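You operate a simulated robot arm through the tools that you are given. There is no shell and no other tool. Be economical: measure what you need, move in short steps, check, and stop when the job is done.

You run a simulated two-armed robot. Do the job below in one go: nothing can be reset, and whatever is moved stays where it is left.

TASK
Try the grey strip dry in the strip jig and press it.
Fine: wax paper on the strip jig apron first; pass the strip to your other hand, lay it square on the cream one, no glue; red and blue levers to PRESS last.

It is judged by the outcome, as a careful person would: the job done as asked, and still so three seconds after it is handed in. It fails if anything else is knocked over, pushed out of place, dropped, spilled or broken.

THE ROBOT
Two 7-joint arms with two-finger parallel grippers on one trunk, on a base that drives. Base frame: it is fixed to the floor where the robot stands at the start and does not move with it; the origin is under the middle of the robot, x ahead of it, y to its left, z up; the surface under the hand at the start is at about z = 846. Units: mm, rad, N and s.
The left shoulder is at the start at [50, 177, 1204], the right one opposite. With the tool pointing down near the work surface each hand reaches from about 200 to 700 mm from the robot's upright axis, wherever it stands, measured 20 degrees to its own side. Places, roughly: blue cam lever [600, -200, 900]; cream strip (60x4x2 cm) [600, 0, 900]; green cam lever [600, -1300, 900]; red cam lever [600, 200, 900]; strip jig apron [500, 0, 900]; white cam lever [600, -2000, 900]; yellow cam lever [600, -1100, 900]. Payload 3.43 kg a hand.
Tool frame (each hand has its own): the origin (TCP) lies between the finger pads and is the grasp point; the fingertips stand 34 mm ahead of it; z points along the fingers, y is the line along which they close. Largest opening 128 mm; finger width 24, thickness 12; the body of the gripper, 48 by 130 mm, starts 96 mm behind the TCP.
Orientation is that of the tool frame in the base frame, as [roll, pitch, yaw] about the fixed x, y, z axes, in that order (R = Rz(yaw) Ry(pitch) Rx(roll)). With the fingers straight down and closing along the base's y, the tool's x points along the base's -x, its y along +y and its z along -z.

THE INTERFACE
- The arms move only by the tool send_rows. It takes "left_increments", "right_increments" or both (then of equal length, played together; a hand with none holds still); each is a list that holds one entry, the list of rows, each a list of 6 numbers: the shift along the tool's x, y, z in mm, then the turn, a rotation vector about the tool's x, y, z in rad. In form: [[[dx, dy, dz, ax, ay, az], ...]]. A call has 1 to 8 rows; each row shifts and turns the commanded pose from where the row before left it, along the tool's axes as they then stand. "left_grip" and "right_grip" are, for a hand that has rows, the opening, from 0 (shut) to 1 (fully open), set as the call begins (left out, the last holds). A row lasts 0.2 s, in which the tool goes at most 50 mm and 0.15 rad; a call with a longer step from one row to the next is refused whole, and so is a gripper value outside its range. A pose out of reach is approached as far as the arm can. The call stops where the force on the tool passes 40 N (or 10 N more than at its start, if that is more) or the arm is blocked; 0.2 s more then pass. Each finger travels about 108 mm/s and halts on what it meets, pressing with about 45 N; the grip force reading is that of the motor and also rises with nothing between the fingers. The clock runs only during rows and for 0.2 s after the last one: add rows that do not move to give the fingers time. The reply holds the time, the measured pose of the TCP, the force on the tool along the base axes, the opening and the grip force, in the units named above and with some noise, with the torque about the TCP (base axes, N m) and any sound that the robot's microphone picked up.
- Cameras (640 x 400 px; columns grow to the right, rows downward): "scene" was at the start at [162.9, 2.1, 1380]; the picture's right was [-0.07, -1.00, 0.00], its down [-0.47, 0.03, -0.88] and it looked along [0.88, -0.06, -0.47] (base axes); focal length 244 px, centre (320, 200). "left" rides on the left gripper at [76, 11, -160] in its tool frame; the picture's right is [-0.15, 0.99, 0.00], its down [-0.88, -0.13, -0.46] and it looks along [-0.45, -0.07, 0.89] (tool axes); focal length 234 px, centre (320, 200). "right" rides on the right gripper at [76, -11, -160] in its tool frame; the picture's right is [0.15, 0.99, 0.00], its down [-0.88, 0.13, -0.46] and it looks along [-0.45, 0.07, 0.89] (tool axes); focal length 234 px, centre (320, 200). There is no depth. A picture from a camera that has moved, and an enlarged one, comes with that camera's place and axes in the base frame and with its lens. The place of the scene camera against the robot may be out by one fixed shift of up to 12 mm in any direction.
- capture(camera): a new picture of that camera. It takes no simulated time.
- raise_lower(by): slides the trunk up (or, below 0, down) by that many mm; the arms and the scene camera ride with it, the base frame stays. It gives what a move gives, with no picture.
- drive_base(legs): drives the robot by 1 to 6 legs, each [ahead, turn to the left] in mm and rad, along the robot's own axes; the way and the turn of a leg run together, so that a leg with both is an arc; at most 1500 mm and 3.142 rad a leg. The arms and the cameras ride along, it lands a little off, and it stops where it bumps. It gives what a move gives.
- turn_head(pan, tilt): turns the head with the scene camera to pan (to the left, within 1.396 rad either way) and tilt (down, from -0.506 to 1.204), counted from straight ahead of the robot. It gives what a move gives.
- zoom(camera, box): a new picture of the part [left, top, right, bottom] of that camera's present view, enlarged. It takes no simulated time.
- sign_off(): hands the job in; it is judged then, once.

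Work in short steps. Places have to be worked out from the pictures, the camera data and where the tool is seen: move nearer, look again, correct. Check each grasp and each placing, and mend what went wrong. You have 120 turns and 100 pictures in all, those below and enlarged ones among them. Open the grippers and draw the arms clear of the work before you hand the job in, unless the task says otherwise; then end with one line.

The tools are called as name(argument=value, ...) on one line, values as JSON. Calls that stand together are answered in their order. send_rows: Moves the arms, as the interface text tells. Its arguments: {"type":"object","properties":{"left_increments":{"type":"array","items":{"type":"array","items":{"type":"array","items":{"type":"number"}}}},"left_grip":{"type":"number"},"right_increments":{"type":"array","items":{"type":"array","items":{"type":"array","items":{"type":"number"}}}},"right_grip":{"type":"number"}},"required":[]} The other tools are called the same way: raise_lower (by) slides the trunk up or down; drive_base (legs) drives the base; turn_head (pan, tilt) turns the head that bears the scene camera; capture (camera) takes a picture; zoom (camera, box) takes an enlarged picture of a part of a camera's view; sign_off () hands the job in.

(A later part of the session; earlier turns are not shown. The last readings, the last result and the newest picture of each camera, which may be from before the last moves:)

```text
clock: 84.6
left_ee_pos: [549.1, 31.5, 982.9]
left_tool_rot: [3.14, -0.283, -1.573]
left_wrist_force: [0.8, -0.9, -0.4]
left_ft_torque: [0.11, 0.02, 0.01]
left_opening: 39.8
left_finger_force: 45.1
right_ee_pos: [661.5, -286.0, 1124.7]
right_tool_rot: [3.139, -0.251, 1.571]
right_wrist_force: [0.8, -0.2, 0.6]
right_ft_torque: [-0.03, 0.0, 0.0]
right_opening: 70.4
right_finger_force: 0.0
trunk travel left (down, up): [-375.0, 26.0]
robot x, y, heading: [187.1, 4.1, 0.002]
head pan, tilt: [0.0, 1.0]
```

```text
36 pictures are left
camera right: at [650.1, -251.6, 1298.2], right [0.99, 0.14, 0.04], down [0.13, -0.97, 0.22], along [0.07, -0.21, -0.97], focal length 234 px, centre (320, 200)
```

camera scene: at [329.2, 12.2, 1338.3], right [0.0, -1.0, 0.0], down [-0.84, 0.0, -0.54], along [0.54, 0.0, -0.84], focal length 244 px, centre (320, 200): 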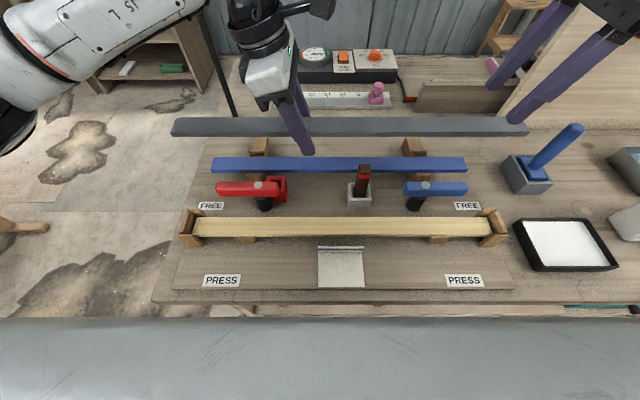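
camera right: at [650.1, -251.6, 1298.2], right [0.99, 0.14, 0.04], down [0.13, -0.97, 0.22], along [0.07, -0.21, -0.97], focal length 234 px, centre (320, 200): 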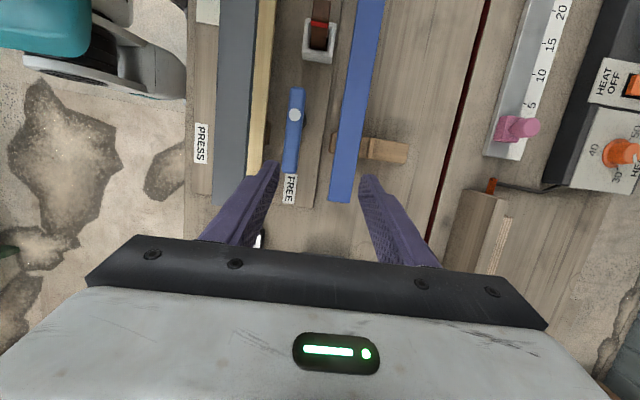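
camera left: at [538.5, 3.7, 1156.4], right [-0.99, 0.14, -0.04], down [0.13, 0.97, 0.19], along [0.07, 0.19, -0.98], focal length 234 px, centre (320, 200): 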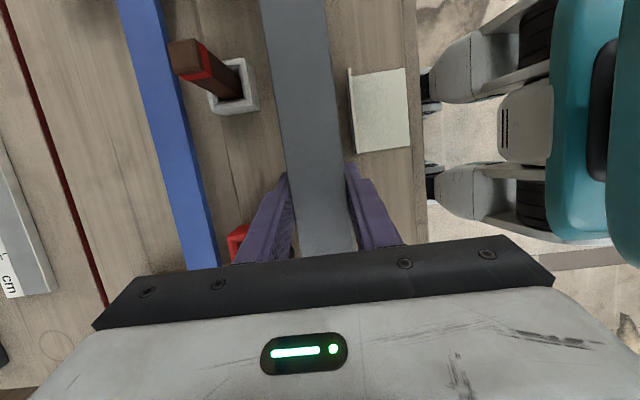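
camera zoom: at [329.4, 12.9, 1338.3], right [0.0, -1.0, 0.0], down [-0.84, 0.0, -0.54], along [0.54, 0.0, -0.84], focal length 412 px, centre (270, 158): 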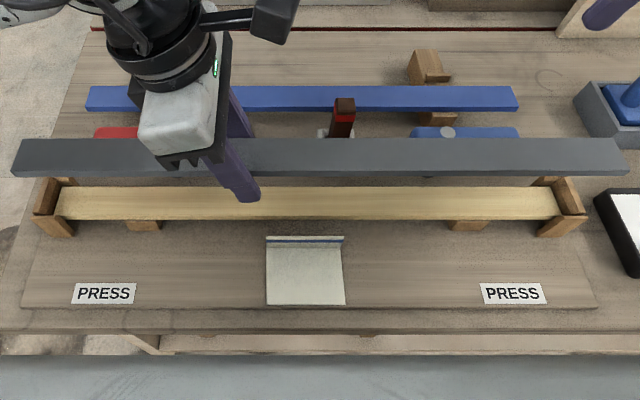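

The fingers reach roughly 28 mm below the grey strip, so they'd land on the cream one. I'll regrip the left hand higher while the right hand steadies the strip. First, raise 40 mm and bring the right hand over it.

send_rows(left_increments=[[[2.2, 0, -7.7, 0, 0, 0], [2.2, 0, -7.7, 0, 0, 0], [2.2, 0, -7.7, 0, 0, 0], [2.2, 0, -7.7, 0, 0, 0], [2.2, 0, -7.7, 0, 0, 0], [0, 0, 0, 0, 0, 0]]], right_increments=[[[36.6, -22.4, 9.4, 0, 0, 0], [36.6, -22.4, 9.4, 0, 0, 0], [36.6, -22.4, 9.4, 0, 0, 0], [36.6, -22.4, 9.4, 0, 0, 0], [36.6, -22.4, 9.4, 0, 0, 0], [0, 0, 0, 0, 0, 0]]])

capture(camera="right")

```text
clock: 86.0
left_ee_pos: [550.6, 31.6, 1023.0]
left_tool_rot: [-3.141, -0.281, -1.571]
left_wrist_force: [0.7, 0.2, -0.1]
left_ft_torque: [0.16, -0.02, -0.01]
left_opening: 39.8
left_finger_force: 45.4
right_ee_pos: [550.8, -95.2, 1121.5]
right_tool_rot: [3.141, -0.252, 1.571]
right_wrist_force: [0.7, -1.0, 0.0]
right_ft_torque: [0.02, 0.0, 0.0]
right_opening: 70.4
right_finger_force: 0.0
trunk travel left (down, up): [-375.0, 26.0]
robot x, y, heading: [186.8, 6.8, 0.004]
head pan, tilt: [0.0, 1.0]
```

```text
35 pictures are left
camera right: at [539.3, -62.3, 1295.8], right [0.99, 0.14, 0.04], down [0.13, -0.97, 0.22], along [0.07, -0.21, -0.97], focal length 234 px, centre (320, 200)
```

right: 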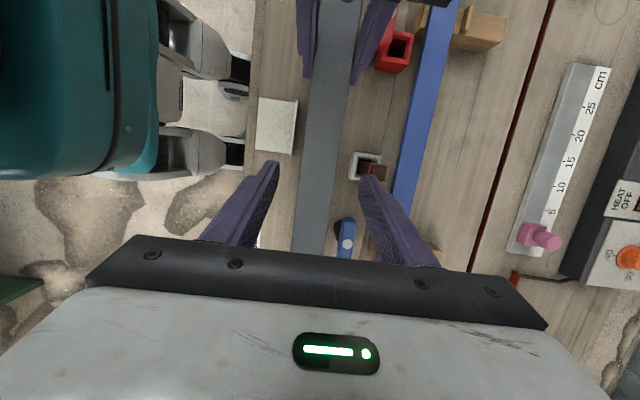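

send_rows(right_increments=[[[-7.6, 0, 29.7, 0, 0, 0], [-7.6, 0, 29.7, 0, 0, 0], [-7.6, 0, 29.7, 0, 0, 0], [0, 0, 0, 0, 0, 0]]])

send_rows(right_increments=[[[0, 0, 0, 0, 0, 0], [0, 0, 0, 0, 0, 0], [0, 0, 0, 0, 0, 0], [0, 0, 0, 0, 0, 0]]], right_grip=0.0)

zoom(camera="scene", box=[140, 60, 560, 320])

```text
clock: 87.0
left_ee_pos: [550.9, 32.7, 1023.3]
left_tool_rot: [3.141, -0.282, -1.57]
left_wrist_force: [-0.5, -0.3, 0.2]
left_ft_torque: [0.15, 0.05, 0.02]
left_opening: 39.5
left_finger_force: 45.5
right_ee_pos: [550.4, -96.6, 1029.9]
right_tool_rot: [3.139, -0.253, 1.571]
right_wrist_force: [-0.9, 0.3, 0.8]
right_ft_torque: [-0.01, 0.01, -0.02]
right_opening: 70.3
right_finger_force: 0.1
trunk travel left (down, up): [-375.0, 26.0]
robot x, y, heading: [186.0, 1.5, 0.001]
head pan, tilt: [0.0, 1.0]
```

```text
clock: 88.0
left_ee_pos: [550.4, 30.9, 1023.2]
left_tool_rot: [-3.139, -0.281, -1.57]
left_wrist_force: [1.4, 0.8, -0.1]
left_ft_torque: [-0.06, 0.0, 0.18]
left_opening: 39.3
left_finger_force: 44.9
right_ee_pos: [551.5, -97.3, 1030.7]
right_tool_rot: [3.14, -0.251, 1.571]
right_wrist_force: [-2.4, -1.3, 0.4]
right_ft_torque: [0.08, 0.05, 0.1]
right_opening: 39.6
right_finger_force: 45.5
trunk travel left (down, up): [-375.0, 26.0]
robot x, y, heading: [187.0, 7.3, -0.001]
head pan, tilt: [0.0, 1.0]
```

```text
1.52 times, centred on (350, 190) of scene
camera zoom: at [329.4, 12.9, 1338.3], right [0.0, -1.0, 0.0], down [-0.84, 0.0, -0.54], along [0.54, 0.0, -0.84], focal length 372 px, centre (274, 215)
```

zoom: 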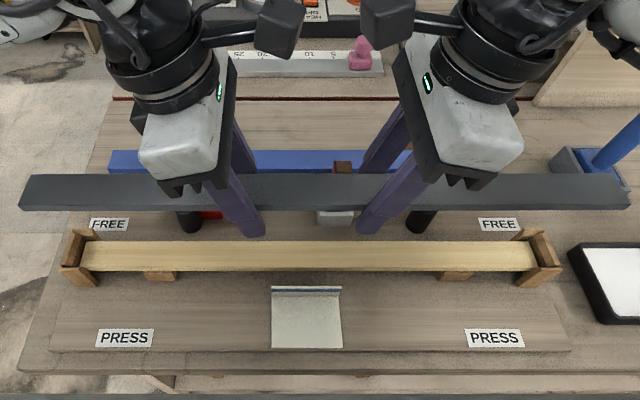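

Both hold it. Left fingers stick out about 30 mm below the strip. I'll open left, raise it 30 mm and grip again.

send_rows(left_increments=[[[0, 0, 0, 0, 0, 0], [0, 0, 0, 0, 0, 0], [0, 0, 0, 0, 0, 0], [2.8, 0, -9.6, 0, 0, 0], [2.8, 0, -9.6, 0, 0, 0], [2.8, 0, -9.6, 0, 0, 0], [0, 0, 0, 0, 0, 0]]], left_grip=0.5)

zoom(camera="scene", box=[140, 100, 460, 300])

send_rows(left_increments=[[[0, 0, 0, 0, 0, 0], [0, 0, 0, 0, 0, 0], [0, 0, 0, 0, 0, 0], [0, 0, 0, 0, 0, 0]]], left_grip=0.0)

zoom(camera="scene", box=[140, 100, 460, 300])

```text
clock: 89.6
left_ee_pos: [550.5, 31.4, 1053.1]
left_tool_rot: [-3.141, -0.28, -1.572]
left_wrist_force: [-0.5, -0.1, -0.4]
left_ft_torque: [0.0, -0.03, 0.0]
left_opening: 64.0
left_finger_force: 0.1
right_ee_pos: [549.8, -96.8, 1031.1]
right_tool_rot: [3.141, -0.25, 1.571]
right_wrist_force: [0.0, -0.6, 0.5]
right_ft_torque: [-0.1, -0.02, -0.01]
right_opening: 39.6
right_finger_force: 45.2
trunk travel left (down, up): [-375.0, 26.0]
robot x, y, heading: [182.6, 5.4, -0.003]
head pan, tilt: [0.0, 1.0]
```

```text
2.00 times, centred on (300, 200) of scene
camera zoom: at [329.4, 13.0, 1338.3], right [0.0, -1.0, 0.0], down [-0.84, 0.0, -0.54], along [0.54, 0.0, -0.84], focal length 489 px, centre (360, 200)
```

zoom: 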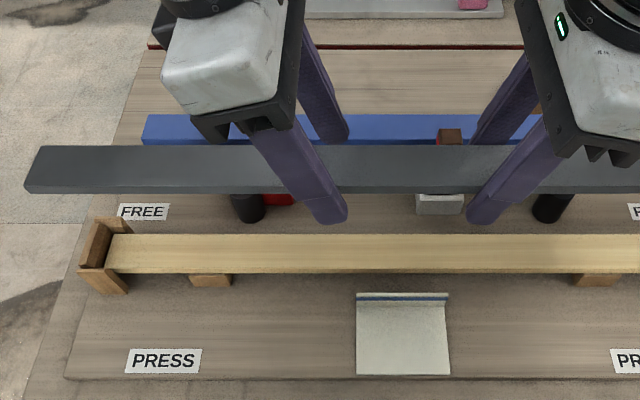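

```text
clock: 90.6
left_ee_pos: [549.9, 32.6, 1052.9]
left_tool_rot: [-3.14, -0.281, -1.57]
left_wrist_force: [1.9, -0.5, 0.3]
left_ft_torque: [0.02, -0.08, 0.06]
left_opening: 39.3
left_finger_force: 45.0
right_ee_pos: [551.1, -96.5, 1030.4]
right_tool_rot: [3.139, -0.251, 1.571]
right_wrist_force: [-0.9, 1.0, 0.8]
right_ft_torque: [-0.16, 0.07, 0.13]
right_opening: 39.7
right_finger_force: 44.9
trunk travel left (down, up): [-375.0, 26.0]
robot x, y, heading: [188.6, 3.5, 0.001]
head pan, tilt: [0.0, 1.0]
```

```text
2.00 times, centred on (300, 200) of scene
camera zoom: at [329.4, 12.9, 1338.3], right [0.0, -1.0, 0.0], down [-0.84, 0.0, -0.54], along [0.54, 0.0, -0.84], focal length 489 px, centre (360, 200)
```

zoom: 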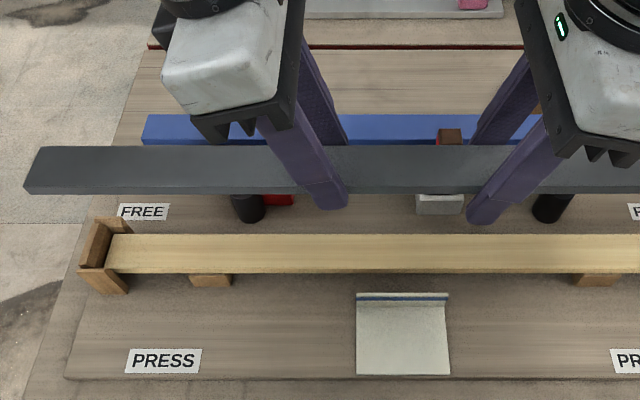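

The left fingertips now end only about 2–3 mm below the strip. Releasing the right hand and moving it to the side.

send_rows(right_increments=[[[0, 0, 0, 0, 0, 0], [0, 0, 0, 0, 0, 0], [0, 0, 0, 0, 0, 0]]], right_grip=0.55)

send_rows(right_increments=[[[0, 0, -20, 0, 0, 0], [0, 0, -40, 0, 0, 0], [0, 0, -40, 0, 0, 0], [-30, 0, -20, 0, 0, 0], [-40, 10, -10, 0, 0, 0], [-40, 10, -10, 0, 0, 0], [-40, 10, 0, 0, 0, 0]]])

zoom(camera="scene", box=[140, 80, 560, 320])

capture(camera="right")

```text
clock: 91.4
left_ee_pos: [551.3, 32.7, 1054.3]
left_tool_rot: [-3.14, -0.281, -1.571]
left_wrist_force: [0.1, 0.5, 0.5]
left_ft_torque: [0.14, -0.02, -0.04]
left_opening: 39.5
left_finger_force: 45.3
right_ee_pos: [550.4, -97.4, 1030.4]
right_tool_rot: [3.139, -0.251, 1.57]
right_wrist_force: [0.3, -0.4, 0.1]
right_ft_torque: [-0.02, 0.02, 0.01]
right_opening: 70.5
right_finger_force: 0.0
trunk travel left (down, up): [-375.0, 26.0]
robot x, y, heading: [187.9, 1.2, -0.001]
head pan, tilt: [0.0, 1.0]
```

```text
clock: 93.0
left_ee_pos: [551.0, 31.3, 1052.4]
left_tool_rot: [3.141, -0.281, -1.571]
left_wrist_force: [-0.8, 0.9, -0.4]
left_ft_torque: [0.14, 0.02, 0.02]
left_opening: 39.4
left_finger_force: 45.6
right_ee_pos: [579.4, -278.0, 1128.6]
right_tool_rot: [-3.141, -0.251, 1.572]
right_wrist_force: [0.3, 0.1, -0.4]
right_ft_torque: [0.03, 0.01, 0.07]
right_opening: 70.5
right_finger_force: 0.1
trunk travel left (down, up): [-375.0, 26.0]
robot x, y, heading: [191.8, 3.8, 0.002]
head pan, tilt: [0.0, 1.0]
```

```text
1.52 times, centred on (350, 200) of scene
camera zoom: at [329.4, 12.4, 1338.3], right [0.0, -1.0, 0.0], down [-0.84, 0.0, -0.54], along [0.54, 0.0, -0.84], focal length 372 px, centre (274, 200)
```

zoom: 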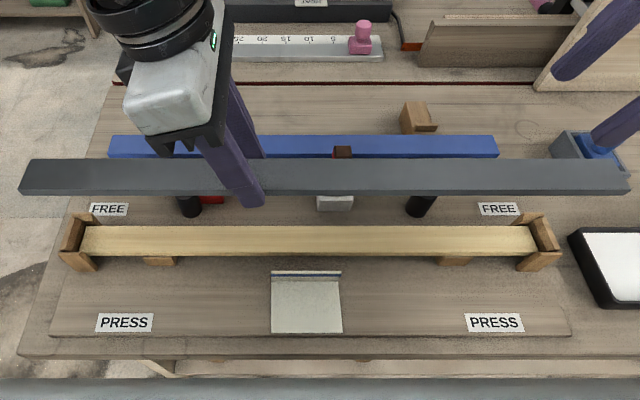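

```text
30 pictures are left
camera right: at [567.5, -243.5, 1302.7], right [0.99, 0.14, 0.04], down [0.13, -0.97, 0.22], along [0.07, -0.21, -0.97], focal length 234 px, centre (320, 200)
```

right: 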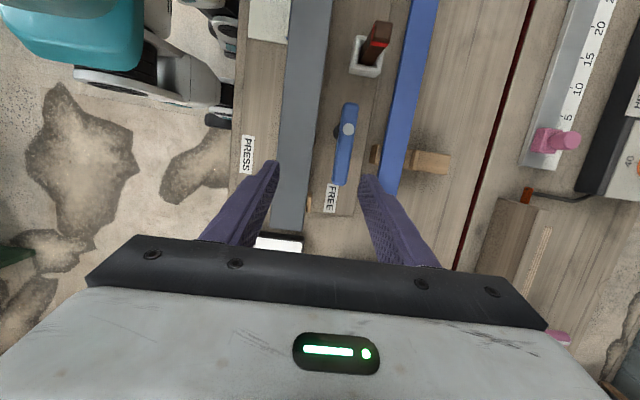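

Right hand is clear. I'll lower the grey strip to about 35 mm above the cream one, with small x and y corrections (-3, +4).

send_rows(left_increments=[[[-8.7, 1, 25.2, 0, 0, 0], [-8.7, 1, 25.2, 0, 0, 0], [-8.7, 1, 25.2, 0, 0, 0], [0, 0, 0, 0, 0, 0]]])

zoom(camera="scene", box=[160, 170, 360, 270])

zoom(camera="scene", box=[350, 170, 550, 270])

```text
clock: 94.0
left_ee_pos: [547.8, 36.5, 972.9]
left_tool_rot: [3.141, -0.283, -1.571]
left_wrist_force: [0.3, 0.3, -0.4]
left_ft_torque: [0.15, 0.05, 0.02]
left_opening: 39.4
left_finger_force: 44.9
right_ee_pos: [577.8, -276.2, 1129.9]
right_tool_rot: [3.14, -0.252, 1.57]
right_wrist_force: [0.3, -0.3, 0.0]
right_ft_torque: [-0.02, -0.02, 0.02]
right_opening: 70.5
right_finger_force: 0.0
trunk travel left (down, up): [-375.0, 26.0]
robot x, y, heading: [188.3, 4.1, -0.001]
head pan, tilt: [0.0, 1.0]
```

```text
3.20 times, centred on (260, 220) of scene
camera zoom: at [329.3, 12.8, 1338.3], right [0.0, -1.0, 0.0], down [-0.84, 0.0, -0.54], along [0.54, 0.0, -0.84], focal length 782 px, centre (512, 136)
```

zoom: 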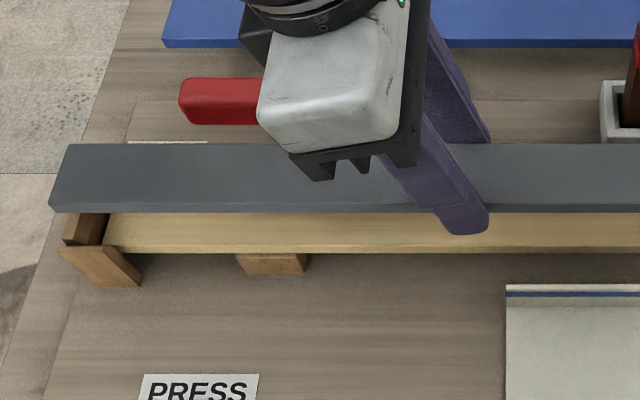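

```text
3.20 times, centred on (450, 220) of scene
camera zoom: at [329.3, 12.8, 1338.3], right [0.0, -1.0, 0.0], down [-0.84, 0.0, -0.54], along [0.54, 0.0, -0.84], focal length 782 px, centre (-96, 136)
```

zoom: 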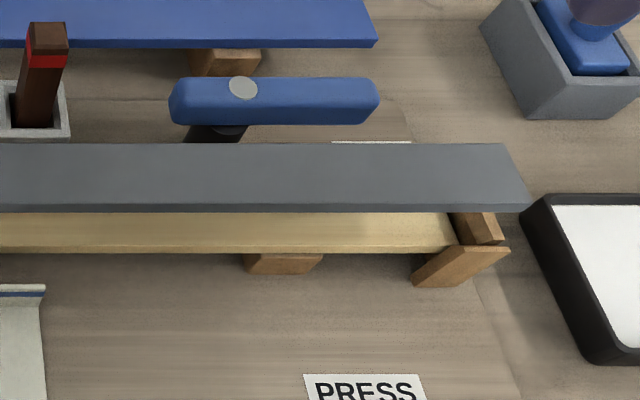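

Alignment is good: grey centre y≈-32.3 against cream -33.1, and x≈548 for both. Lowering 30 mm more.

send_rows(left_increments=[[[-4.2, 0, 14.4, 0, 0, 0], [-4.2, 0, 14.4, 0, 0, 0], [0, 0, 0, 0, 0, 0]]])

zoom(camera="scene", box=[160, 170, 360, 270])

zoom(camera="scene", box=[350, 170, 550, 270])

```text
clock: 94.8
left_ee_pos: [545.9, 36.0, 943.7]
left_tool_rot: [-3.141, -0.282, -1.571]
left_wrist_force: [0.5, 0.2, 0.3]
left_ft_torque: [0.13, 0.02, 0.02]
left_opening: 39.3
left_finger_force: 45.1
right_ee_pos: [579.5, -276.1, 1129.6]
right_tool_rot: [3.141, -0.253, 1.569]
right_wrist_force: [-0.5, -0.4, 0.6]
right_ft_torque: [0.02, 0.01, -0.01]
right_opening: 70.4
right_finger_force: 0.0
trunk travel left (down, up): [-375.0, 26.0]
robot x, y, heading: [184.2, 2.6, -0.004]
head pan, tilt: [0.0, 1.0]
```

```text
3.20 times, centred on (260, 220) of scene
camera zoom: at [329.3, 12.9, 1338.3], right [0.0, -1.0, 0.0], down [-0.84, 0.0, -0.54], along [0.54, 0.0, -0.84], focal length 782 px, centre (512, 136)
```

zoom: 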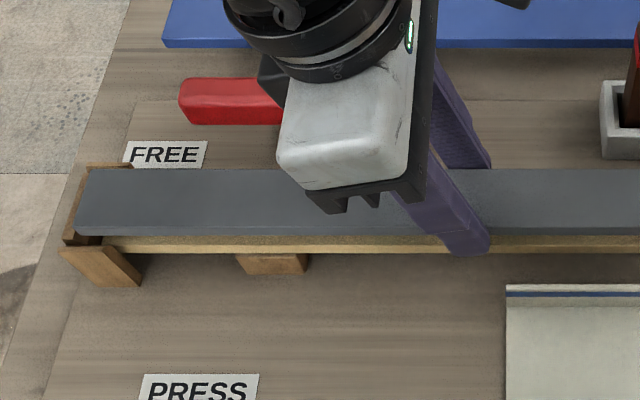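

```text
3.20 times, centred on (450, 220) of scene
camera zoom: at [329.3, 12.9, 1338.3], right [0.0, -1.0, 0.0], down [-0.84, 0.0, -0.54], along [0.54, 0.0, -0.84], focal length 782 px, centre (-96, 136)
```

zoom: 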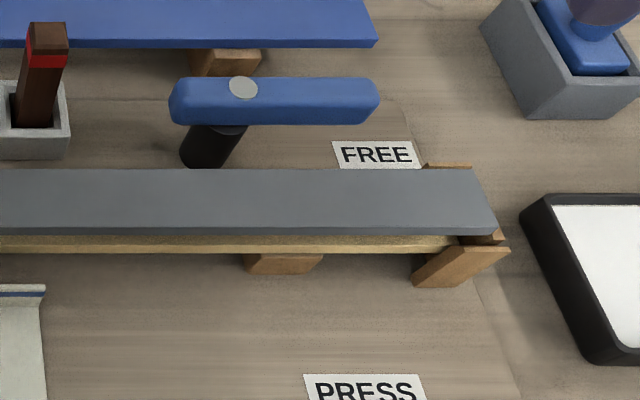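

Still aligned. Lowering in small steps with force checks.

send_rows(left_increments=[[[-0.7, -1, 2.4, 0, 0, 0], [-0.7, 0, 2.4, 0, 0, 0], [0, 0, 0, 0, 0, 0]]])

send_rows(left_increments=[[[-0.56, 0, 1.92, 0, 0, 0], [0, 0, 0, 0, 0, 0]]])

```text
clock: 95.6
left_ee_pos: [547.7, 34.9, 937.3]
left_tool_rot: [-3.141, -0.281, -1.571]
left_wrist_force: [-1.2, -0.5, 0.0]
left_ft_torque: [0.14, -0.02, -0.01]
left_opening: 39.1
left_finger_force: 45.1
right_ee_pos: [578.6, -276.1, 1128.9]
right_tool_rot: [3.14, -0.251, 1.571]
right_wrist_force: [1.1, -0.5, 0.0]
right_ft_torque: [-0.02, 0.02, 0.0]
right_opening: 70.6
right_finger_force: 0.0
trunk travel left (down, up): [-375.0, 26.0]
robot x, y, heading: [190.0, 6.0, -0.001]
head pan, tilt: [0.0, 1.0]
```

```text
clock: 96.2
left_ee_pos: [547.8, 37.6, 936.3]
left_tool_rot: [-3.142, -0.282, -1.571]
left_wrist_force: [0.6, 1.1, -0.1]
left_ft_torque: [0.2, 0.02, 0.03]
left_opening: 39.4
left_finger_force: 44.2
right_ee_pos: [579.7, -277.6, 1128.6]
right_tool_rot: [3.14, -0.251, 1.571]
right_wrist_force: [0.4, -0.2, 0.0]
right_ft_torque: [0.01, -0.01, 0.0]
right_opening: 70.3
right_finger_force: 0.0
trunk travel left (down, up): [-375.0, 26.0]
robot x, y, heading: [187.8, 5.6, -0.001]
head pan, tilt: [0.0, 1.0]
```

send_rows(left_increments=[[[-0.56, 0, 1.92, 0, 0, 0], [0, 0, 0, 0, 0, 0]]])

zoom(camera="scene", box=[160, 190, 320, 270])

```text
clock: 96.8
left_ee_pos: [548.5, 35.9, 933.7]
left_tool_rot: [3.141, -0.283, -1.571]
left_wrist_force: [-0.3, -1.0, 1.0]
left_ft_torque: [0.12, 0.01, 0.0]
left_opening: 39.3
left_finger_force: 45.0
right_ee_pos: [578.5, -277.7, 1128.8]
right_tool_rot: [3.139, -0.253, 1.569]
right_wrist_force: [-0.2, 0.4, -0.2]
right_ft_torque: [-0.01, 0.02, 0.0]
right_opening: 70.3
right_finger_force: 0.0
trunk travel left (down, up): [-375.0, 26.0]
robot x, y, heading: [190.4, 5.2, 0.001]
head pan, tilt: [0.0, 1.0]
```

```text
4.00 times, centred on (240, 230) of scene
camera zoom: at [329.4, 12.9, 1338.3], right [0.0, -1.0, 0.0], down [-0.84, 0.0, -0.54], along [0.54, 0.0, -0.84], focal length 978 px, centre (640, 80)
```

zoom: 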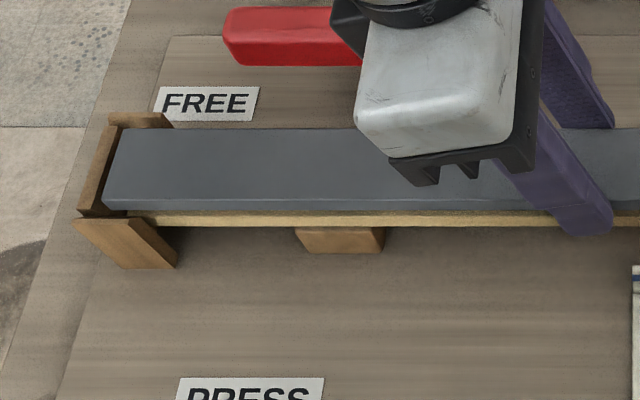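

send_rows(left_increments=[[[-0.56, 0, 1.92, 0, 0, 0], [0, 0, 0, 0, 0, 0]]])

send_rows(left_increments=[[[-0.56, 0, 1.92, 0, 0, 0], [0, 0, 0, 0, 0, 0]]])

zoom(camera="scene", box=[240, 190, 400, 270])

```text
clock: 97.4
left_ee_pos: [547.9, 36.6, 931.7]
left_tool_rot: [-3.141, -0.281, -1.572]
left_wrist_force: [0.0, 0.7, 0.3]
left_ft_torque: [0.15, -0.02, -0.03]
left_opening: 39.1
left_finger_force: 45.1
right_ee_pos: [578.6, -278.1, 1128.2]
right_tool_rot: [3.139, -0.251, 1.571]
right_wrist_force: [-0.9, 0.4, -0.3]
right_ft_torque: [-0.01, -0.02, 0.03]
right_opening: 70.3
right_finger_force: 0.1
trunk travel left (down, up): [-375.0, 26.0]
robot x, y, heading: [190.0, 3.1, 0.001]
head pan, tilt: [0.0, 1.0]
```

```text
clock: 98.0
left_ee_pos: [548.7, 36.2, 930.3]
left_tool_rot: [3.141, -0.281, -1.571]
left_wrist_force: [0.6, 0.0, 0.9]
left_ft_torque: [0.14, -0.02, 0.05]
left_opening: 39.2
left_finger_force: 44.8
right_ee_pos: [578.9, -276.4, 1129.0]
right_tool_rot: [3.14, -0.252, 1.57]
right_wrist_force: [0.3, 0.9, 0.5]
right_ft_torque: [-0.02, 0.01, 0.0]
right_opening: 70.5
right_finger_force: 0.0
trunk travel left (down, up): [-375.0, 26.0]
robot x, y, heading: [184.5, 2.9, 0.003]
head pan, tilt: [0.0, 1.0]
```

```text
4.00 times, centred on (320, 230) of scene
camera zoom: at [329.4, 12.9, 1338.3], right [0.0, -1.0, 0.0], down [-0.84, 0.0, -0.54], along [0.54, 0.0, -0.84], focal length 978 px, centre (320, 80)
```

zoom: 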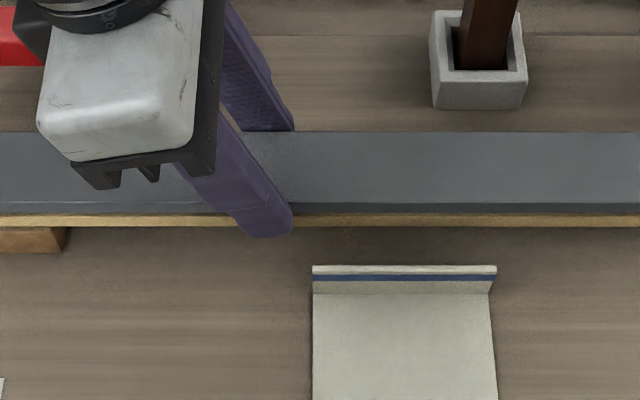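

No contact yet; I'll keep going in small steps.

send_rows(left_increments=[[[-0.56, 0, 1.92, 0, 0, 0], [0, 0, 0, 0, 0, 0], [-0.56, 0, 1.92, 0, 0, 0], [0, 0, 0, 0, 0, 0]]])

send_rows(left_increments=[[[-0.56, 0, 1.92, 0, 0, 0], [0, 0, 0, 0, 0, 0], [0, 0, 0, 0, 0, 0]]])

zoom(camera="scene", box=[240, 190, 400, 270])

```text
clock: 99.0
left_ee_pos: [548.3, 36.8, 927.8]
left_tool_rot: [-3.137, -0.283, -1.571]
left_wrist_force: [-2.5, 4.1, 13.1]
left_ft_torque: [0.32, -0.24, 0.0]
left_opening: 39.2
left_finger_force: 45.1
right_ee_pos: [577.6, -275.2, 1129.3]
right_tool_rot: [3.136, -0.25, 1.572]
right_wrist_force: [-0.1, 0.3, -0.3]
right_ft_torque: [0.02, 0.0, -0.01]
right_opening: 70.2
right_finger_force: 0.2
trunk travel left (down, up): [-375.0, 26.0]
robot x, y, heading: [190.1, 6.0, 0.001]
head pan, tilt: [0.0, 1.0]
```

```text
clock: 99.8
left_ee_pos: [548.1, 37.1, 926.9]
left_tool_rot: [-3.133, -0.284, -1.573]
left_wrist_force: [-3.3, 10.8, 36.9]
left_ft_torque: [0.62, -0.75, 0.07]
left_opening: 39.2
left_finger_force: 45.1
right_ee_pos: [577.6, -276.4, 1130.9]
right_tool_rot: [3.137, -0.252, 1.573]
right_wrist_force: [0.0, 0.6, 0.0]
right_ft_torque: [0.0, 0.05, -0.01]
right_opening: 70.1
right_finger_force: 0.1
trunk travel left (down, up): [-375.0, 26.0]
robot x, y, heading: [189.7, 6.6, 0.002]
head pan, tilt: [0.0, 1.0]
```

```text
4.00 times, centred on (320, 230) of scene
camera zoom: at [326.5, 13.9, 1339.0], right [0.0, -1.0, 0.0], down [-0.84, 0.0, -0.54], along [0.54, 0.0, -0.84], focal length 978 px, centre (320, 80)
```

zoom: 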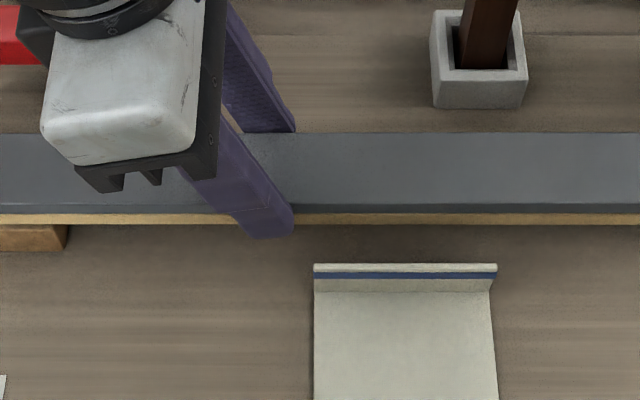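

Contact at z≈927, and the two front faces look flush. I'll relieve the load 1.5 mm, then open slightly.

send_rows(left_increments=[[[0.42, 0, -1.45, 0, 0, 0], [0, 0, 0, 0, 0, 0]]])

send_rows(left_increments=[[[0, 0, 0, 0, 0, 0], [0, 0, 0, 0, 0, 0], [0, 0, 0, 0, 0, 0]]], left_grip=0.42)

zoom(camera="scene", box=[160, 170, 360, 270])

zoom(camera="scene", box=[350, 170, 550, 270])

```text
clock: 100.4
left_ee_pos: [548.3, 36.4, 928.9]
left_tool_rot: [-3.137, -0.285, -1.572]
left_wrist_force: [0.0, 8.1, 28.4]
left_ft_torque: [0.46, -0.62, 0.04]
left_opening: 39.4
left_finger_force: 44.6
right_ee_pos: [578.1, -276.2, 1131.0]
right_tool_rot: [3.138, -0.251, 1.572]
right_wrist_force: [-0.7, 0.1, 0.0]
right_ft_torque: [-0.02, 0.01, -0.03]
right_opening: 70.3
right_finger_force: 0.0
trunk travel left (down, up): [-375.0, 26.0]
robot x, y, heading: [186.8, 5.3, -0.001]
head pan, tilt: [0.0, 1.0]
```

```text
clock: 101.2
left_ee_pos: [548.4, 36.5, 923.1]
left_tool_rot: [3.139, -0.278, -1.569]
left_wrist_force: [1.4, -0.1, -0.3]
left_ft_torque: [0.02, -0.03, 0.0]
left_opening: 53.7
left_finger_force: 0.0
right_ee_pos: [579.4, -276.1, 1127.5]
right_tool_rot: [3.139, -0.251, 1.572]
right_wrist_force: [0.2, 0.0, -0.2]
right_ft_torque: [0.02, 0.02, -0.01]
right_opening: 70.4
right_finger_force: 0.1
trunk travel left (down, up): [-375.0, 26.0]
robot x, y, heading: [188.4, 4.8, 0.0]
head pan, tilt: [0.0, 1.0]
```

```text
3.20 times, centred on (260, 220) of scene
camera zoom: at [329.9, 12.8, 1337.6], right [0.0, -1.0, 0.0], down [-0.84, 0.0, -0.54], along [0.54, 0.0, -0.84], focal length 782 px, centre (512, 136)
```

zoom: 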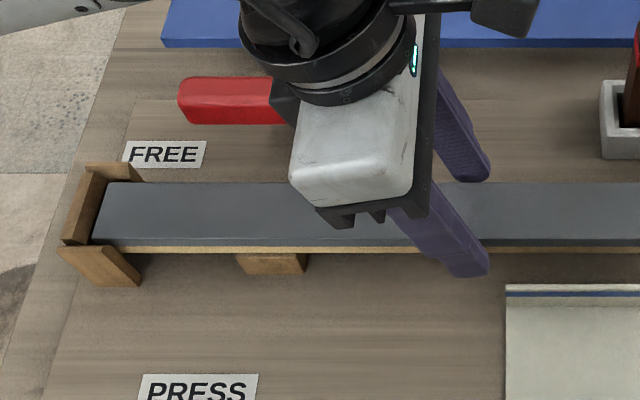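

```text
3.20 times, centred on (450, 220) of scene
camera zoom: at [329.9, 12.8, 1337.6], right [0.0, -1.0, 0.0], down [-0.84, 0.0, -0.54], along [0.54, 0.0, -0.84], focal length 782 px, centre (-96, 136)
```

zoom: 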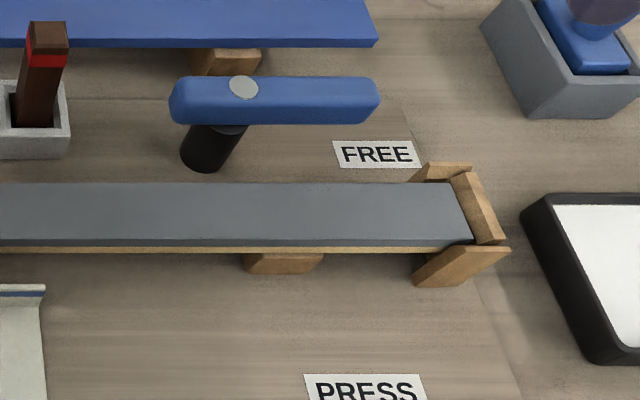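

The grey strip sits on the cream one, centred between the guides. Raising the left hand straight up.

send_rows(left_increments=[[[2.8, 0, -9.6, 0, 0, 0], [5.6, 0, -19.2, 0, 0, 0], [11, 0, -38, 0, 0, 0], [11, 0, -38, 0, 0, 0], [11, 0, -38, 0, 0, 0], [11, 0, -38, 0, 0, 0], [0, 0, 0, 0, 0, 0]]])

capture(camera="left")

zoom(camera="scene", box=[160, 150, 540, 320])

```text
clock: 102.8
left_ee_pos: [549.5, 37.8, 1117.8]
left_tool_rot: [3.141, -0.282, -1.574]
left_wrist_force: [0.0, 0.0, -0.3]
left_ft_torque: [0.0, -0.01, -0.02]
left_opening: 53.6
left_finger_force: 0.1
right_ee_pos: [579.0, -277.0, 1129.6]
right_tool_rot: [3.14, -0.251, 1.572]
right_wrist_force: [0.3, -0.9, -0.2]
right_ft_torque: [-0.01, -0.01, -0.02]
right_opening: 70.4
right_finger_force: 0.0
trunk travel left (down, up): [-375.0, 26.0]
robot x, y, heading: [187.6, 2.6, 0.004]
head pan, tilt: [0.0, 1.0]
```

```text
20 pictures are left
camera left: at [537.0, 8.5, 1291.7], right [-0.99, 0.14, -0.04], down [0.13, 0.97, 0.19], along [0.07, 0.19, -0.98], focal length 234 px, centre (320, 200)
```

left: 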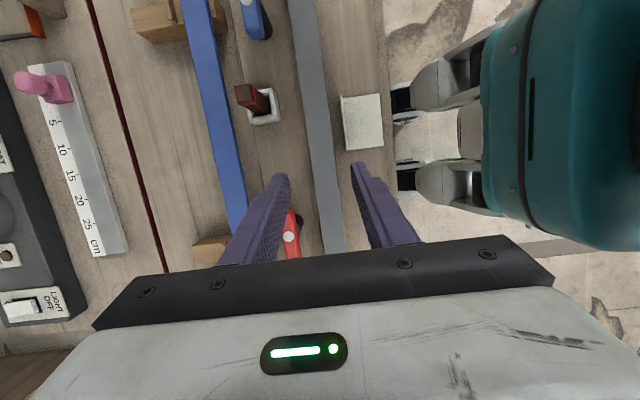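

```text
1.68 times, centred on (350, 235) of scene
camera zoom: at [329.4, 13.0, 1338.3], right [0.0, -1.0, 0.0], down [-0.84, 0.0, -0.54], along [0.54, 0.0, -0.84], focal length 412 px, centre (270, 141)
```

zoom: 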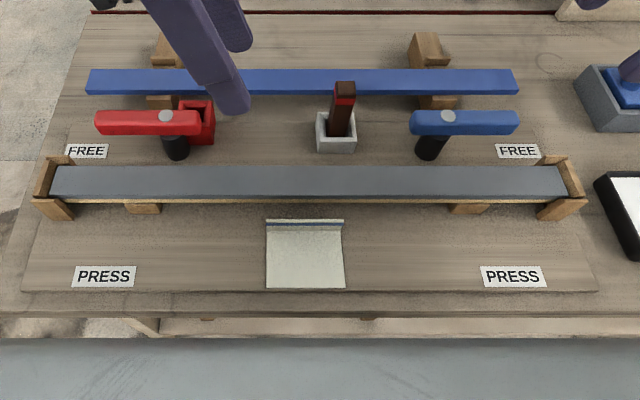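

The strip is placed squarely. Next the levers: I'll straighten the left hand, close its fingers, and bring it behind the red lever's handle for a look.

send_rows(left_increments=[[[0, 0, 0, 0, -0.141, 0], [0, 0, 0, 0, -0.141, 0], [-35.4, -19, 8, 0, 0, 0], [-35.4, -19, 8, 0, 0, 0], [-35.4, -19, 8, 0, 0, 0], [-35.4, -19, 8, 0, 0, 0], [-35.4, -19, 8, 0, 0, 0], [0, 0, 0, 0, 0, 0]]], left_grip=0.0)

capture(camera="left")

zoom(camera="scene", box=[180, 150, 340, 250])

```text
clock: 104.6
left_ee_pos: [644.2, 214.6, 1074.9]
left_tool_rot: [3.141, 0.002, -1.57]
left_wrist_force: [0.1, -0.1, 0.4]
left_ft_torque: [0.01, 0.0, 0.0]
left_opening: 0.2
left_finger_force: 33.4
right_ee_pos: [578.0, -276.6, 1129.1]
right_tool_rot: [3.139, -0.252, 1.57]
right_wrist_force: [-0.3, -0.1, -0.2]
right_ft_torque: [0.01, 0.0, 0.01]
right_opening: 70.2
right_finger_force: 0.0
trunk travel left (down, up): [-375.0, 26.0]
robot x, y, heading: [183.7, 2.7, -0.002]
head pan, tilt: [0.0, 1.0]
```

```text
18 pictures are left
camera left: at [632.6, 138.6, 1234.5], right [-0.99, 0.15, 0.0], down [0.13, 0.88, 0.46], along [0.07, 0.45, -0.89], focal length 234 px, centre (320, 200)
```

left: 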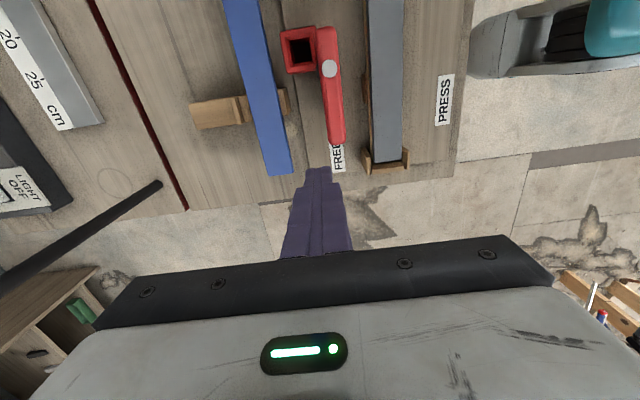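

```text
4.00 times, centred on (260, 200) of scene
camera zoom: at [329.2, 12.5, 1338.3], right [0.0, -1.0, 0.0], down [-0.84, 0.0, -0.54], along [0.54, 0.0, -0.84], focal length 978 px, centre (560, 200)
```

zoom: 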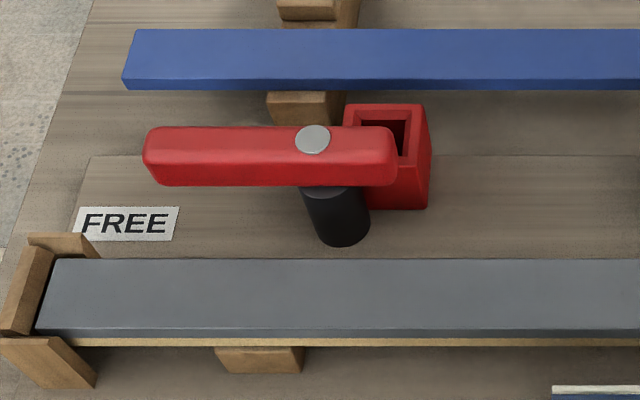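

The red lever pivots at about (622, 130), spans y 93–212 and has its top at about z 938. The red box top (~904) is lower, so it will clear. I'll lower the closed fingers behind the handle.

send_rows(left_increments=[[[16.6, -13, 0, 0, 0, 0], [0, 0, 40, 0, 0, 0], [0, 0, 40, 0, 0, 0], [0, 0, 36, 0, 0, 0], [0, 0, 0, 0, 0, 0]]])

zoom(camera="scene", box=[180, 130, 340, 250])

```text
clock: 105.8
left_ee_pos: [657.6, 196.6, 959.3]
left_tool_rot: [-3.138, 0.003, -1.57]
left_wrist_force: [0.5, 0.1, 0.5]
left_ft_torque: [0.01, 0.03, 0.01]
left_opening: 0.2
left_finger_force: 32.7
right_ee_pos: [578.2, -277.3, 1128.9]
right_tool_rot: [3.141, -0.251, 1.571]
right_wrist_force: [0.4, 0.1, 0.7]
right_ft_torque: [0.03, 0.0, -0.03]
right_opening: 70.3
right_finger_force: 0.1
trunk travel left (down, up): [-375.0, 26.0]
robot x, y, heading: [185.9, 3.7, -0.003]
head pan, tilt: [0.0, 1.0]
```

```text
3.33 times, centred on (260, 190) of scene
camera zoom: at [329.2, 12.8, 1338.3], right [0.0, -1.0, 0.0], down [-0.84, 0.0, -0.54], along [0.54, 0.0, -0.84], focal length 815 px, centre (520, 233)
```

zoom: 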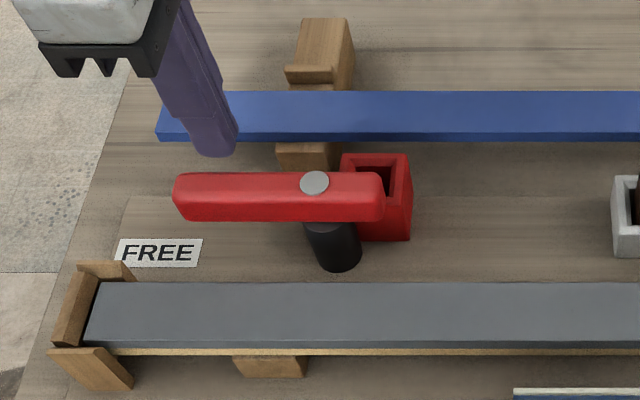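

Clear behind the handle. Pushing along the arc for the first 45°.

send_rows(left_increments=[[[0, 0, 4, 0, 0, 0], [-1.4, 11.6, 0, 0, 0, 0], [-4, 18.4, 0, 0, 0, 0], [1, 18.8, 0, 0, 0, 0], [5.8, 17.9, 0, 0, 0, 0], [0, 0, 0, 0, 0, 0]]])

zoom(camera="scene", box=[180, 130, 340, 250])

```text
clock: 107.2
left_ee_pos: [588.6, 194.4, 954.1]
left_tool_rot: [3.141, 0.003, -1.572]
left_wrist_force: [0.1, 0.0, -0.2]
left_ft_torque: [-0.01, -0.02, 0.0]
left_opening: 0.1
left_finger_force: 32.6
right_ee_pos: [579.1, -276.3, 1129.4]
right_tool_rot: [3.141, -0.252, 1.572]
right_wrist_force: [0.6, 0.1, 0.5]
right_ft_torque: [0.0, 0.01, 0.0]
right_opening: 70.2
right_finger_force: 0.1
trunk travel left (down, up): [-375.0, 26.0]
robot x, y, heading: [189.2, 4.8, 0.001]
head pan, tilt: [0.0, 1.0]
```

```text
3.33 times, centred on (260, 190) of scene
camera zoom: at [329.3, 12.9, 1338.3], right [0.0, -1.0, 0.0], down [-0.84, 0.0, -0.54], along [0.54, 0.0, -0.84], focal length 815 px, centre (520, 233)
```

zoom: 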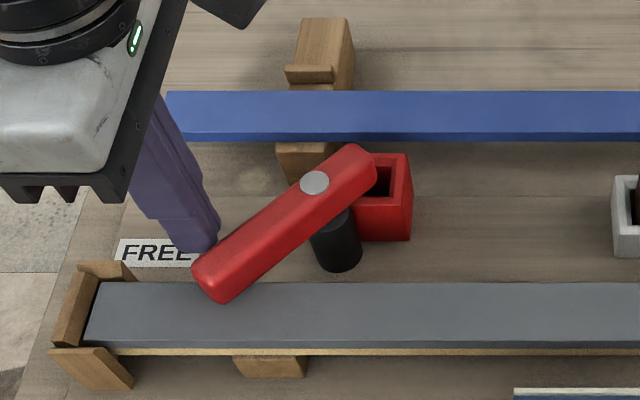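

It swings freely. Continuing toward 90°.

send_rows(left_increments=[[[9.6, 13.6, 0, 0, 0, 0], [14, 12.6, 0, 0, 0, 0], [17, 8.5, 0, 0, 0, 0], [0, 0, 0, 0, 0, 0]]])

zoom(camera="scene", box=[180, 130, 340, 250])

```text
clock: 108.2
left_ee_pos: [553.7, 154.9, 954.2]
left_tool_rot: [-3.141, 0.0, -1.569]
left_wrist_force: [-0.8, 0.6, -0.2]
left_ft_torque: [0.01, 0.01, 0.01]
left_opening: 0.1
left_finger_force: 32.8
right_ee_pos: [579.3, -275.9, 1129.7]
right_tool_rot: [3.14, -0.249, 1.571]
right_wrist_force: [0.2, -0.3, -0.2]
right_ft_torque: [0.0, -0.01, -0.02]
right_opening: 70.5
right_finger_force: 0.1
trunk travel left (down, up): [-375.0, 26.0]
robot x, y, heading: [189.5, 0.4, -0.003]
head pan, tilt: [0.0, 1.0]
```

```text
3.33 times, centred on (260, 190) of scene
camera zoom: at [329.2, 13.1, 1338.3], right [0.0, -1.0, 0.0], down [-0.84, 0.0, -0.54], along [0.54, 0.0, -0.84], focal length 815 px, centre (520, 233)
```

zoom: 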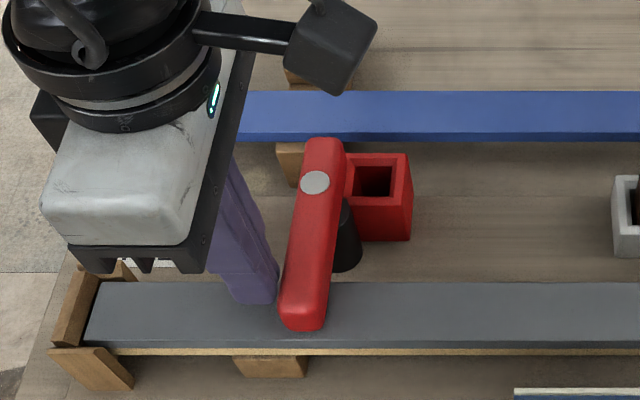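

Nearly at 90°. I'll nudge a little further to find the stop.

send_rows(left_increments=[[[4, 1, 0, 0, 0, 0], [0, 0, 0, 0, 0, 0]]])

send_rows(left_increments=[[[4, 0, 0, 0, 0, 0], [0, 0, 0, 0, 0, 0]]])

```text
clock: 108.8
left_ee_pos: [554.5, 153.6, 954.5]
left_tool_rot: [-3.14, 0.004, -1.566]
left_wrist_force: [1.3, 9.2, 3.8]
left_ft_torque: [0.12, 0.02, 0.02]
left_opening: 0.0
left_finger_force: 32.2
right_ee_pos: [578.9, -275.0, 1129.9]
right_tool_rot: [3.14, -0.25, 1.572]
right_wrist_force: [0.1, 0.5, 0.4]
right_ft_torque: [-0.01, -0.01, 0.03]
right_opening: 70.7
right_finger_force: 0.1
trunk travel left (down, up): [-375.0, 26.0]
robot x, y, heading: [187.7, -1.1, 0.006]
head pan, tilt: [0.0, 1.0]
```

```text
clock: 109.4
left_ee_pos: [554.1, 152.4, 954.6]
left_tool_rot: [-3.141, 0.008, -1.566]
left_wrist_force: [3.1, 26.9, 10.2]
left_ft_torque: [0.49, -0.14, 0.06]
left_opening: 0.0
left_finger_force: 32.8
right_ee_pos: [579.2, -273.6, 1130.5]
right_tool_rot: [3.14, -0.249, 1.574]
right_wrist_force: [-0.5, -0.5, -0.4]
right_ft_torque: [-0.01, 0.01, 0.06]
right_opening: 70.4
right_finger_force: 0.1
trunk travel left (down, up): [-375.0, 26.0]
robot x, y, heading: [189.3, 5.0, 0.002]
head pan, tilt: [0.0, 1.0]
```

The stop is firm (27 N), so the red lever is at PRESS. Backing off sideways and rising clear. Meanwhile I'll straighten the right hand and close it.

send_rows(left_increments=[[[-8, 0, 0, 0, 0, 0], [-8, 0, 0, 0, 0, 0], [0, 0, -40, 0, 0, 0], [0, 0, -40, 0, 0, 0], [0, 0, -40, 0, 0, 0], [-30, 0, -30, 0, 0, 0], [-30, 0, 0, 0, 0, 0]]], right_increments=[[[0, 0, 0, 0, 0, 0], [0, 0, 0, 0, 0, 0], [0, 0, 0, 0, -0.125, 0], [0, 0, 0, 0, -0.125, 0], [0, 35, 0, 0, 0, 0], [0, 35, 0, 0, 0, 0], [0, 0, 30, 0, 0, 0]]], right_grip=0.0)

capture(camera="right")

zoom(camera="scene", box=[160, 130, 540, 320])

```text
clock: 111.0
left_ee_pos: [554.1, 223.1, 1104.5]
left_tool_rot: [3.141, 0.002, -1.57]
left_wrist_force: [-0.2, -0.5, 0.3]
left_ft_torque: [0.01, 0.01, -0.01]
left_opening: 0.0
left_finger_force: 32.3
right_ee_pos: [650.0, -276.4, 1099.9]
right_tool_rot: [3.14, -0.002, 1.57]
right_wrist_force: [0.3, 0.5, -0.7]
right_ft_torque: [0.01, -0.03, 0.0]
right_opening: 0.1
right_finger_force: 33.1
trunk travel left (down, up): [-375.0, 26.0]
robot x, y, heading: [191.7, 1.4, -0.002]
head pan, tilt: [0.0, 1.0]
```

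```text
13 pictures are left
camera right: at [637.1, -200.6, 1260.4], right [0.99, 0.15, 0.0], down [0.13, -0.88, 0.45], along [0.07, -0.45, -0.89], focal length 234 px, centre (320, 200)
```

right: 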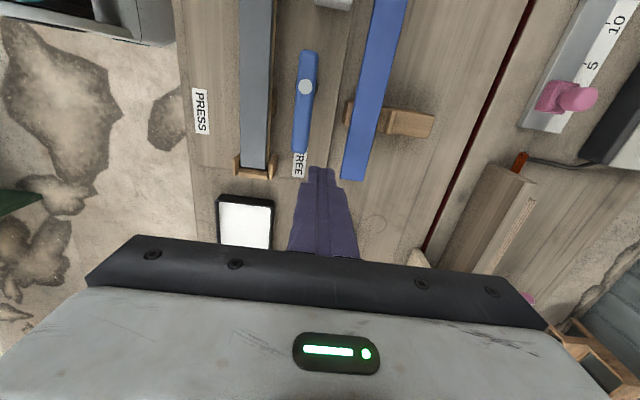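

```text
1.68 times, centred on (350, 225) of scene
camera zoom: at [329.1, 12.8, 1338.4], right [0.0, -1.0, 0.0], down [-0.84, 0.0, -0.54], along [0.54, 0.0, -0.84], focal length 412 px, centre (270, 158)
```

zoom: 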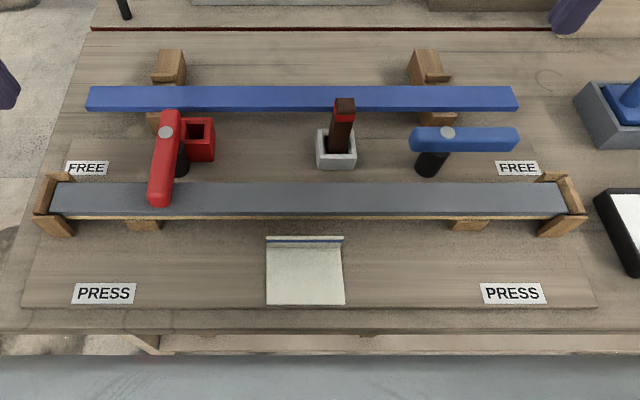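

Red is at PRESS and the strips are undisturbed. The blue lever pivots at about (622, -210) with its handle toward -y. Lowering the right fingers behind it.

send_rows(right_increments=[[[-1.6, 8, 0, 0, 0, 0], [0, 0, 40, 0, 0, 0], [0, 0, 40, 0, 0, 0], [0, 0, 40, 0, 0, 0], [0, 0, 25, 0, 0, 0], [0, 0, 0, 0, 0, 0]]])

zoom(camera="scene", box=[370, 130, 530, 250])

```text
clock: 112.4
left_ee_pos: [554.4, 224.2, 1103.5]
left_tool_rot: [3.141, 0.003, -1.571]
left_wrist_force: [0.3, 1.2, 0.4]
left_ft_torque: [0.0, -0.02, 0.01]
left_opening: 0.2
left_finger_force: 33.0
right_ee_pos: [657.8, -280.6, 953.9]
right_tool_rot: [-3.142, -0.001, 1.571]
right_wrist_force: [-0.4, -0.2, 0.8]
right_ft_torque: [-0.02, 0.0, 0.0]
right_opening: 0.1
right_finger_force: 32.7
trunk travel left (down, up): [-375.0, 26.0]
robot x, y, heading: [188.7, 6.0, -0.002]
head pan, tilt: [0.0, 1.0]
```

```text
3.33 times, centred on (450, 190) of scene
camera zoom: at [329.2, 13.0, 1338.3], right [0.0, -1.0, 0.0], down [-0.84, 0.0, -0.54], along [0.54, 0.0, -0.84], focal length 815 px, centre (-113, 233)
```

zoom: 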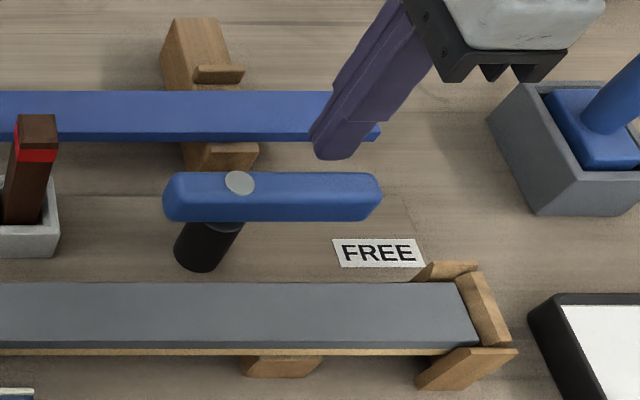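

Clear behind the handle. Pushing the blue lever along its mirrored arc.

send_rows(right_increments=[[[0, -11.8, 0, 0, 0, 0], [-3.9, -18.4, 0, 0, 0, 0], [1, -18.8, 0, 0, 0, 0], [5.8, -17.8, 0, 0, 0, 0], [10, -16, 0, 0, 0, 0], [14, -12.5, 0, 0, 0, 0], [17, -8.5, 0, 0, 0, 0], [0, 0, 0, 0, 0, 0]]])

zoom(camera="scene", box=[370, 130, 530, 250])

```text
clock: 114.2
left_ee_pos: [556.0, 222.9, 1104.6]
left_tool_rot: [3.142, 0.002, -1.571]
left_wrist_force: [-0.4, -0.4, -0.2]
left_ft_torque: [-0.03, 0.01, 0.01]
left_opening: 0.0
left_finger_force: 32.4
right_ee_pos: [555.6, -235.2, 956.4]
right_tool_rot: [-3.141, -0.002, 1.57]
right_wrist_force: [0.8, 0.3, -0.5]
right_ft_torque: [-0.02, -0.04, 0.01]
right_opening: 0.3
right_finger_force: 32.9
trunk travel left (down, up): [-375.0, 26.0]
robot x, y, heading: [186.6, 6.4, -0.001]
head pan, tilt: [0.0, 1.0]
```

```text
3.33 times, centred on (450, 190) of scene
camera zoom: at [329.2, 12.8, 1338.3], right [0.0, -1.0, 0.0], down [-0.84, 0.0, -0.54], along [0.54, 0.0, -0.84], focal length 815 px, centre (-113, 233)
```

zoom: 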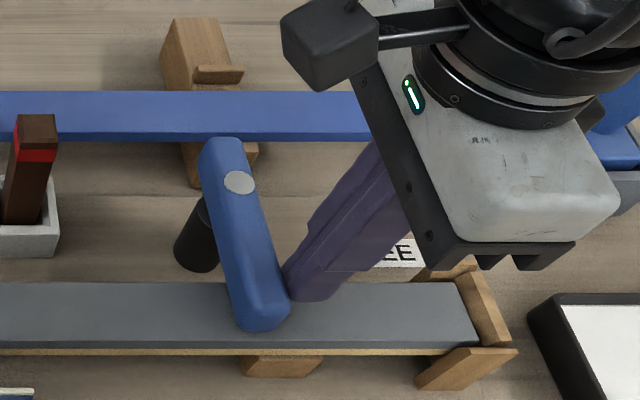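

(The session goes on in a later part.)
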